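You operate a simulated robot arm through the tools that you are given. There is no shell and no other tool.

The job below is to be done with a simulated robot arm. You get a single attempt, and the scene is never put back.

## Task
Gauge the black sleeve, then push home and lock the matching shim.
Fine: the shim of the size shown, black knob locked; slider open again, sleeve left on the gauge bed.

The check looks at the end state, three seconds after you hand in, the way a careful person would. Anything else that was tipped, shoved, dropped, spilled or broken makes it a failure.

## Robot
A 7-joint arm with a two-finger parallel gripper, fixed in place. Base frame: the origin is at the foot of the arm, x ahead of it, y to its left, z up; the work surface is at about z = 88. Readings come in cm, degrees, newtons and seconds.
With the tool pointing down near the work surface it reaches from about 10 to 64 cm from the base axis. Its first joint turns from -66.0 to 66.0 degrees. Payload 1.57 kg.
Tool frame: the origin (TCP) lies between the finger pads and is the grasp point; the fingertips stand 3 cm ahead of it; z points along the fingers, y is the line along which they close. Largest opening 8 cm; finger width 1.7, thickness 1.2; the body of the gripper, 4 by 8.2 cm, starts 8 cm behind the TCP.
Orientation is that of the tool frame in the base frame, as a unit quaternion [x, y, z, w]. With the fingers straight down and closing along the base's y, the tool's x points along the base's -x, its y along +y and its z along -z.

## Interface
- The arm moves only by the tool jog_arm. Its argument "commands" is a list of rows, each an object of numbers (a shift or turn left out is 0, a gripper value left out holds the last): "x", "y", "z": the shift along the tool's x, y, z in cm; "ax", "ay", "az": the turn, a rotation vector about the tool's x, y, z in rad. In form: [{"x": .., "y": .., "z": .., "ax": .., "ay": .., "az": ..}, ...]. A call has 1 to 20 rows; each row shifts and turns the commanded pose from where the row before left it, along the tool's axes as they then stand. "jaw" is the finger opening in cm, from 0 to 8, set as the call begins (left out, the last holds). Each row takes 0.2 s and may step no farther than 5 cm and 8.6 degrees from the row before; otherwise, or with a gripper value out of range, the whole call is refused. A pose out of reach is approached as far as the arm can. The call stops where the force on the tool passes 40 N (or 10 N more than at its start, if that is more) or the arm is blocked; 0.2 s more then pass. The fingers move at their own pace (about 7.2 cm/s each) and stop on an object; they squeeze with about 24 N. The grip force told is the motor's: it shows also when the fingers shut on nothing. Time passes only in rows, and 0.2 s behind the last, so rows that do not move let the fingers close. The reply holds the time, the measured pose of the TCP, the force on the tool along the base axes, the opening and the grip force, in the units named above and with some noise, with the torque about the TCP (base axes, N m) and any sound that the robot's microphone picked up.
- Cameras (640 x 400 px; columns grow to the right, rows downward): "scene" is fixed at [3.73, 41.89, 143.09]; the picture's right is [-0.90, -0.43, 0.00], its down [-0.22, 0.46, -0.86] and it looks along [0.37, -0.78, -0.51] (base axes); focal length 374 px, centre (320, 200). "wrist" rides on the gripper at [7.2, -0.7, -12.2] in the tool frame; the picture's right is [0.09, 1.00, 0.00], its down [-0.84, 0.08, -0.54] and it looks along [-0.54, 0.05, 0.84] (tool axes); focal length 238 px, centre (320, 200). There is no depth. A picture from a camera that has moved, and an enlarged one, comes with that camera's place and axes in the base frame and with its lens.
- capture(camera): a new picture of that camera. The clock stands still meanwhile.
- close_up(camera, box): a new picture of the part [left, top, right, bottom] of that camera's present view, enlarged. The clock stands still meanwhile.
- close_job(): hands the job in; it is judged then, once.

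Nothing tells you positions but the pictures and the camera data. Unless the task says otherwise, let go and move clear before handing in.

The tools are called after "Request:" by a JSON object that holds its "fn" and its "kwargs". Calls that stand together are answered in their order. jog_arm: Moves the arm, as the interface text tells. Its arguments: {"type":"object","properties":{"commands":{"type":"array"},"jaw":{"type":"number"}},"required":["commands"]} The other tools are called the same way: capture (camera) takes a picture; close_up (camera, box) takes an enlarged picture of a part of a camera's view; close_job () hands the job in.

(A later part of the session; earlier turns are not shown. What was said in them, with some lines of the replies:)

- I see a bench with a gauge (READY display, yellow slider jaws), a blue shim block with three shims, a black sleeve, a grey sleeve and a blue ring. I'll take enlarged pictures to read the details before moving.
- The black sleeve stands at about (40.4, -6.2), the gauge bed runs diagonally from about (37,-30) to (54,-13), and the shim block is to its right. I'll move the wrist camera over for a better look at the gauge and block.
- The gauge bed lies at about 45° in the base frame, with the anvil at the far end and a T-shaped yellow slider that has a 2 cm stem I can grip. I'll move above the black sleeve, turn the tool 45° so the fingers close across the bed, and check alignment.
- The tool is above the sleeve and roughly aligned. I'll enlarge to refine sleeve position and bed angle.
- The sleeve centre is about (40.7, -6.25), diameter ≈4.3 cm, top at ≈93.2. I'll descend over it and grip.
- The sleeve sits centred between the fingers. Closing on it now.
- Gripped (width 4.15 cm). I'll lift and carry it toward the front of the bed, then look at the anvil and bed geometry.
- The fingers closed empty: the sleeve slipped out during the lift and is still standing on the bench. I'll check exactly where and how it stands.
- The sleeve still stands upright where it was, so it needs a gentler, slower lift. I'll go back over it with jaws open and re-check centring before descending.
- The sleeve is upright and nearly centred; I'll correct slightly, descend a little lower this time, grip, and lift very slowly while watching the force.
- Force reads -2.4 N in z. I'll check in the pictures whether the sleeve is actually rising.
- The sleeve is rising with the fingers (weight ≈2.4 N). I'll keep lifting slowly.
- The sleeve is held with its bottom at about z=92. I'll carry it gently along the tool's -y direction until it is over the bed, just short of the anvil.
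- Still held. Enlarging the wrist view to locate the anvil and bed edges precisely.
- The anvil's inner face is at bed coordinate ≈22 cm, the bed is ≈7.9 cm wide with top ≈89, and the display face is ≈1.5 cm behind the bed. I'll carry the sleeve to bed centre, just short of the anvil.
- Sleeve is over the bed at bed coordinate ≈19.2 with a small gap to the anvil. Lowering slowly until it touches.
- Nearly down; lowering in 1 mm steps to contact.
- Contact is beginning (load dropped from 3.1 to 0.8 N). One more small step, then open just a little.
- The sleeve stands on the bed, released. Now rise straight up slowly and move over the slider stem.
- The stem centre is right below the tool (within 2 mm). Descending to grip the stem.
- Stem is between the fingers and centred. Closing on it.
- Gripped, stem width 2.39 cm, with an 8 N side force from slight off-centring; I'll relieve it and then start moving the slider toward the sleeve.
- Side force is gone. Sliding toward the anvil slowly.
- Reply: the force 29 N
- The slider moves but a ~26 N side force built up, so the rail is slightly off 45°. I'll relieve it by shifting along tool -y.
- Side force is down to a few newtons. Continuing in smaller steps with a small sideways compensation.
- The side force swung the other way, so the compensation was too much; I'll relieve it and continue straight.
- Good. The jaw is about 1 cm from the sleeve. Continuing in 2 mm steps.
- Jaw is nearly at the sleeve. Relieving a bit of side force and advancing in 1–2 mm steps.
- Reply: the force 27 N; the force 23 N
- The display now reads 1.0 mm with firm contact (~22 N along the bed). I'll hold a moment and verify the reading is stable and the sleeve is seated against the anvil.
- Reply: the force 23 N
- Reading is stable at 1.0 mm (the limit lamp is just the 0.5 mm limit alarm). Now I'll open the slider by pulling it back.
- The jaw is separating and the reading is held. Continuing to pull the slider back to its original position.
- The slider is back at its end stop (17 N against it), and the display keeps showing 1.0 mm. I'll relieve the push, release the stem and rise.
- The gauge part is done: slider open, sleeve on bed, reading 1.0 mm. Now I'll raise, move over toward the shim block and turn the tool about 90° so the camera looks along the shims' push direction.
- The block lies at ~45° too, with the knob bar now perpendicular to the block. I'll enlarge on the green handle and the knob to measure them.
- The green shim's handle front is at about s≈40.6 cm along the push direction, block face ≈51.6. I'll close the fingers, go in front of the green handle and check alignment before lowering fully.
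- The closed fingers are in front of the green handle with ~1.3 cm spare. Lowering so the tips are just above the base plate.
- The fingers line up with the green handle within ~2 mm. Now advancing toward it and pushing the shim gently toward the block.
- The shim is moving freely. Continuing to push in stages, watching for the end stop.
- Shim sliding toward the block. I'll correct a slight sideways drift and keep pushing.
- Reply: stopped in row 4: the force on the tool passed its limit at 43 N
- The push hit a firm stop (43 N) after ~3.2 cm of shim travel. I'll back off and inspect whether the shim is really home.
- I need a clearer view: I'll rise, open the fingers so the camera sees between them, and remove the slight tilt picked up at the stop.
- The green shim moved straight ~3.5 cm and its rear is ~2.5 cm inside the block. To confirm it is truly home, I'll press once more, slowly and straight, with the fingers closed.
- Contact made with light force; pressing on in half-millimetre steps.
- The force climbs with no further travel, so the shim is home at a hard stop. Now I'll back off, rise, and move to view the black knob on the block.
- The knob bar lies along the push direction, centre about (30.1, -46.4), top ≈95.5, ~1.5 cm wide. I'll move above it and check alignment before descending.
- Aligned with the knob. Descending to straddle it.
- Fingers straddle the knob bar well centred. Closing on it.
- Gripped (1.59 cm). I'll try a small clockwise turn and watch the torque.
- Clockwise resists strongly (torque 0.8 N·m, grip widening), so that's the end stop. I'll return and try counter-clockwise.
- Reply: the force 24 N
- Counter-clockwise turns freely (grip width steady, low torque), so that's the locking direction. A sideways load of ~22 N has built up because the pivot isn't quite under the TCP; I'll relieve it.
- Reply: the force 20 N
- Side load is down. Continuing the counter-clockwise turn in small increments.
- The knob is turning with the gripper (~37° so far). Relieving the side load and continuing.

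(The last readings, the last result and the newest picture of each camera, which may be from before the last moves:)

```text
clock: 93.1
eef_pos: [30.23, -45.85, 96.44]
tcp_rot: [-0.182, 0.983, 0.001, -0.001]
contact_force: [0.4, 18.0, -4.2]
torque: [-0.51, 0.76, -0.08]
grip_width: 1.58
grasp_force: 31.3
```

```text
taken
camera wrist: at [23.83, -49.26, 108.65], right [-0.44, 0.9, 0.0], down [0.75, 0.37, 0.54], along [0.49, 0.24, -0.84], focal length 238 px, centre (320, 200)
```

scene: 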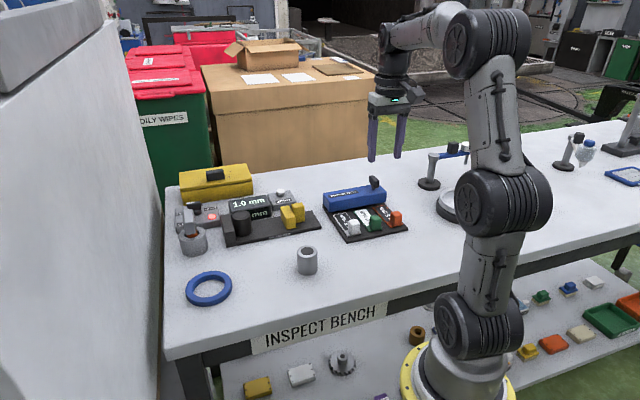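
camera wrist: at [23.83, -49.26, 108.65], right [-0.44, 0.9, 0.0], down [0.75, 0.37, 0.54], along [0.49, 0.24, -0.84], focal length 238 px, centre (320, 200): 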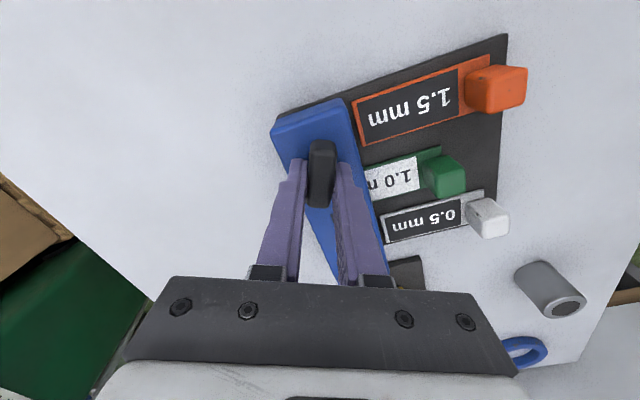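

About 66° turned. Relieving the load and continuing to the stop.

Request:
{"fn": "jog_arm", "kwargs": {"commands": [{"y": 0.12, "x": -0.05}, {"az": -0.06, "y": 0.03}, {"az": -0.06, "y": 0.03}, {"az": -0.06, "y": 0.02}, {}]}}

Request:
{"fn": "jog_arm", "kwargs": {"commands": [{"az": -0.05, "y": 0.02}, {"az": -0.05, "y": 0.02}, {}]}}

```text
clock: 94.3
eef_pos: [30.24, -45.91, 96.43]
tcp_rot: [-0.27, 0.963, -0.001, 0.0]
contact_force: [-4.6, -1.0, -6.0]
torque: [0.62, -0.61, -0.01]
grip_width: 1.62
grasp_force: 31.2
```

```text
clock: 95.1
eef_pos: [30.25, -45.9, 96.45]
tcp_rot: [-0.317, 0.948, -0.001, -0.001]
contact_force: [-7.3, 4.2, -2.2]
torque: [-0.51, 0.8, -0.03]
grip_width: 1.6
grasp_force: 30.9
```

82° turned with no resistance. Continuing carefully to find the stop.

Request:
{"fn": "jog_arm", "kwargs": {"commands": [{"az": -0.05, "y": 0.02}, {"az": -0.05, "y": 0.02}, {}]}}

Request:
{"fn": "jog_arm", "kwargs": {"commands": [{"az": -0.04, "y": 0.01}, {"az": -0.04}, {}]}}

Request:
{"fn": "capture", "kwargs": {"camera": "wrist"}}

```text
clock: 95.9
eef_pos: [30.18, -45.83, 96.42]
tcp_rot: [-0.364, 0.931, -0.002, 0.0]
contact_force: [-4.7, -4.8, -6.1]
torque: [-0.03, 0.19, 0.01]
grip_width: 1.54
grasp_force: 31.3
```

```text
clock: 96.7
eef_pos: [30.29, -45.67, 96.46]
tcp_rot: [-0.4, 0.916, 0.0, 0.001]
contact_force: [-8.6, -1.3, -2.2]
torque: [-0.03, 0.12, -0.69]
grip_width: 1.64
grasp_force: 31.3
```

```text
taken
camera wrist: at [25.8, -51.56, 108.66], right [-0.79, 0.61, 0.0], down [0.51, 0.67, 0.54], along [0.33, 0.43, -0.84], focal length 238 px, centre (320, 200)
```

wrist: 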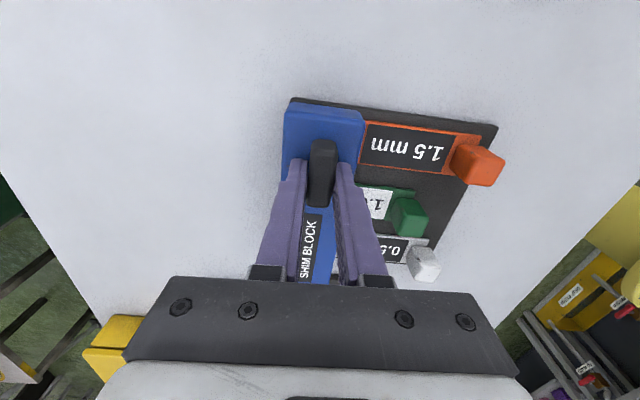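

The torque jumped to 0.69 N·m at ~90–92° — the knob is at its locked stop, bar parallel to the block. Releasing and rising straight up.

Request:
{"fn": "jog_arm", "kwargs": {"commands": [{}, {}, {}], "jaw": 4.5}}

Request:
{"fn": "jog_arm", "kwargs": {"commands": [{"z": -0.5}, {"z": -1}, {"z": -2}, {"z": -2.5}, {"z": -2.5}, {"z": -2.5}, {"z": -2.5}, {}]}}

Request:
{"fn": "capture", "kwargs": {"camera": "wrist"}}

Request:
{"fn": "close_up", "kwargs": {"camera": "scene", "box": [315, 155, 435, 245]}}

Request:
{"fn": "capture", "kwargs": {"camera": "scene"}}

```text
clock: 97.5
eef_pos: [30.11, -45.71, 96.54]
tcp_rot: [-0.401, 0.916, 0.0, -0.001]
contact_force: [0.3, -0.2, -0.6]
torque: [0.02, 0.01, 0.04]
grip_width: 4.49
grasp_force: 0.0
```

```text
clock: 99.3
eef_pos: [30.16, -45.73, 110.12]
tcp_rot: [-0.402, 0.916, 0.0, 0.0]
contact_force: [0.4, -0.3, -0.2]
torque: [0.03, -0.01, -0.01]
grip_width: 4.5
grasp_force: 0.1
```

```text
taken
camera wrist: at [25.76, -51.65, 122.37], right [-0.79, 0.61, 0.0], down [0.51, 0.67, 0.54], along [0.33, 0.43, -0.84], focal length 238 px, centre (320, 200)
```

wrist: 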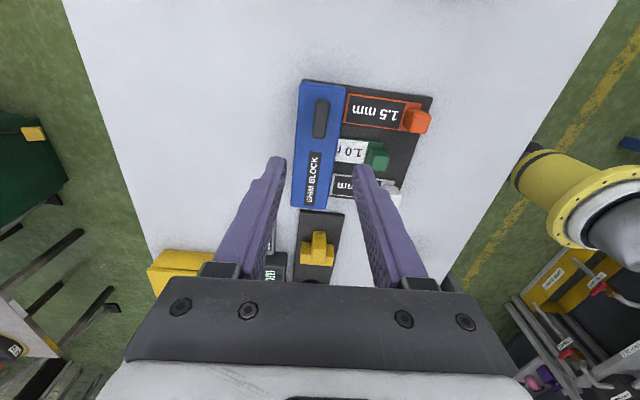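

```text
4.44 times, centred on (375, 200) of scene
camera zoom: at [3.73, 41.89, 143.09], right [-0.9, -0.43, 0.0], down [-0.22, 0.46, -0.86], along [0.37, -0.78, -0.51], focal length 1662 px, centre (76, 200)
```

zoom: 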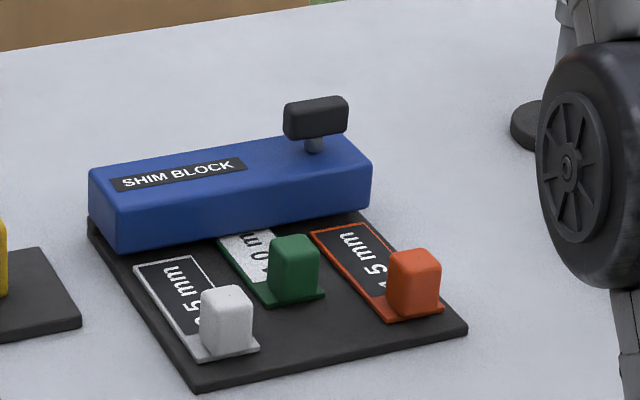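

```text
taken
```

scene: 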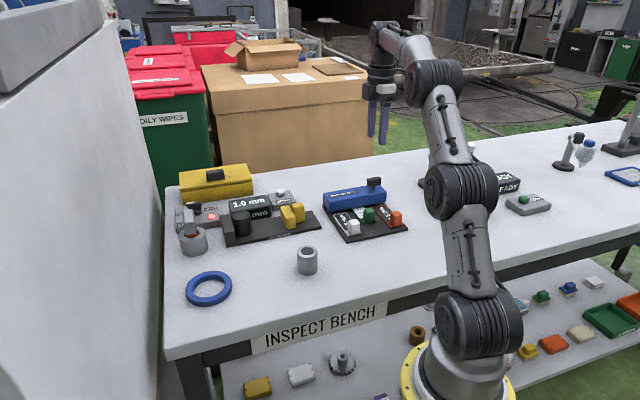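

The knob is now parallel to the block and the green shim is still home. I'll check the gauge area and the rest of the bench for any disturbance.

Request:
{"fn": "close_up", "kwargs": {"camera": "scene", "box": [165, 160, 325, 280]}}

Request:
{"fn": "close_up", "kwargs": {"camera": "wrist", "box": [280, 70, 450, 220]}}

Request:
{"fn": "close_up", "kwargs": {"camera": "scene", "box": [400, 130, 640, 280]}}

```text
3.33 times, centred on (245, 220) of scene
camera zoom: at [3.73, 41.89, 143.09], right [-0.9, -0.43, 0.0], down [-0.22, 0.46, -0.86], along [0.37, -0.78, -0.51], focal length 1247 px, centre (570, 133)
```

zoom: 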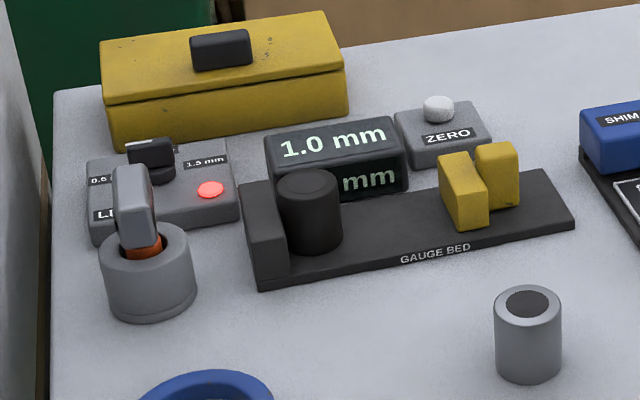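

```text
2.67 times, centred on (365, 145) of wrist
camera zoom: at [25.76, -51.65, 122.37], right [-0.79, 0.61, 0.0], down [0.51, 0.67, 0.54], along [0.33, 0.43, -0.84], focal length 636 px, centre (200, 347)
```

zoom: 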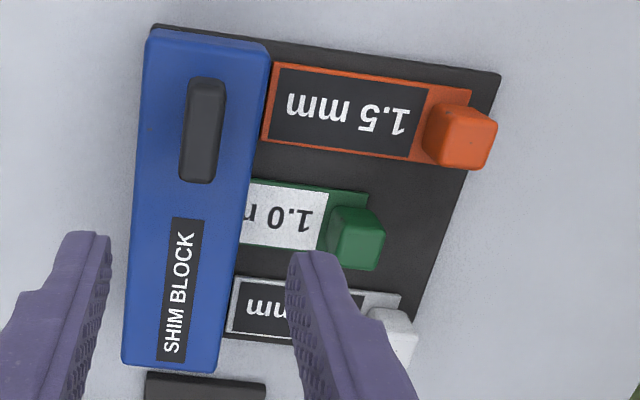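

```text
2.67 times, centred on (520, 205) of scene
camera zoom: at [3.73, 41.89, 143.09], right [-0.9, -0.43, 0.0], down [-0.22, 0.46, -0.86], along [0.37, -0.78, -0.51], focal length 997 px, centre (-213, 187)
```

zoom: 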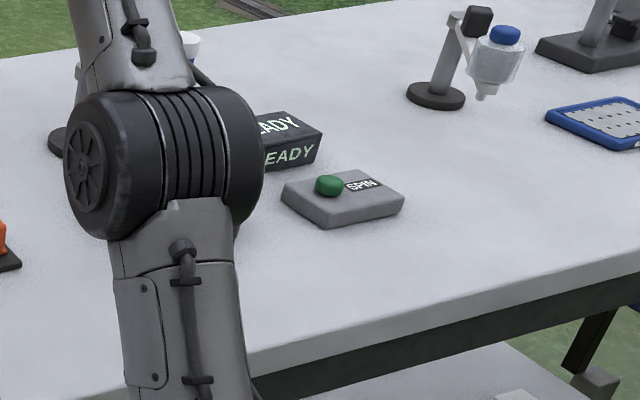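

All looks as required: 1.0 mm shim home and locked, slider open, sleeve standing on the bed, nothing else disturbed. I'll raise the arm a little further clear before handing in.

Request:
{"fn": "jog_arm", "kwargs": {"commands": [{"z": -2.5}, {"z": -2.5}, {"z": -2.5}, {}, {}]}}

Request:
{"fn": "capture", "kwargs": {"camera": "scene"}}

```text
clock: 100.5
eef_pos: [30.16, -45.65, 117.45]
tcp_rot: [-0.402, 0.916, -0.001, 0.0]
contact_force: [0.3, -0.4, 0.6]
torque: [0.02, 0.0, 0.05]
grip_width: 4.5
grasp_force: 0.2
```

```text
taken
```

scene: 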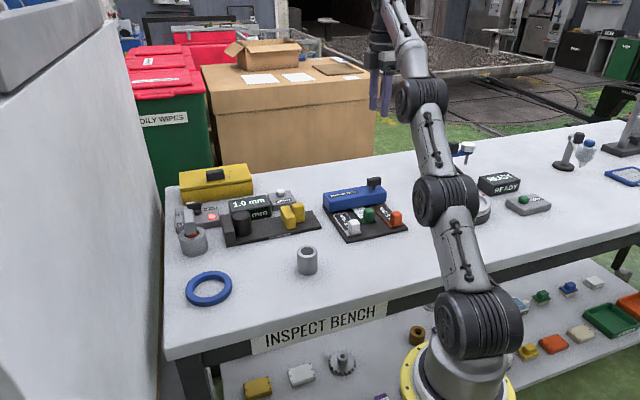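

The arm is clear, the display shows 1.0 mm, the green 1.0 mm shim is home with the black knob locked, the slider is open and the sleeve stands on the bed. Handing in.

Request:
{"fn": "close_job", "kwargs": {}}

```text
The job is handed in.
```

The black sleeve gauged at 1.0 mm. I pushed the green 1.0 mm shim home, locked it with the black knob, and handed the job in.

- **Sleeve:** it slipped out of the fingers on the first lift but stayed standing on the bench. A slower second lift held, and it now stands on the gauge bed against the anvil.
- **Gauge:** the display held steady at 1.0 mm while the slider was closed. The limit lamp lit red, probably because the limit dial looks set to 0.5 mm; I left the dial alone. The slider is back at its open stop.
- **Shim:** it travelled about 3.5 cm to a firm stop. A second slow push gave rising force and no further movement.
- **Knob:** it would not turn clockwise, so I turned it counter-clockwise about 90° to its stop. The bar now lies parallel to the block. It carries no lock marking, so I took that stop as locked.

In the last pictures nothing else on the bench looked moved or tipped, and the arm was clear when I handed in.
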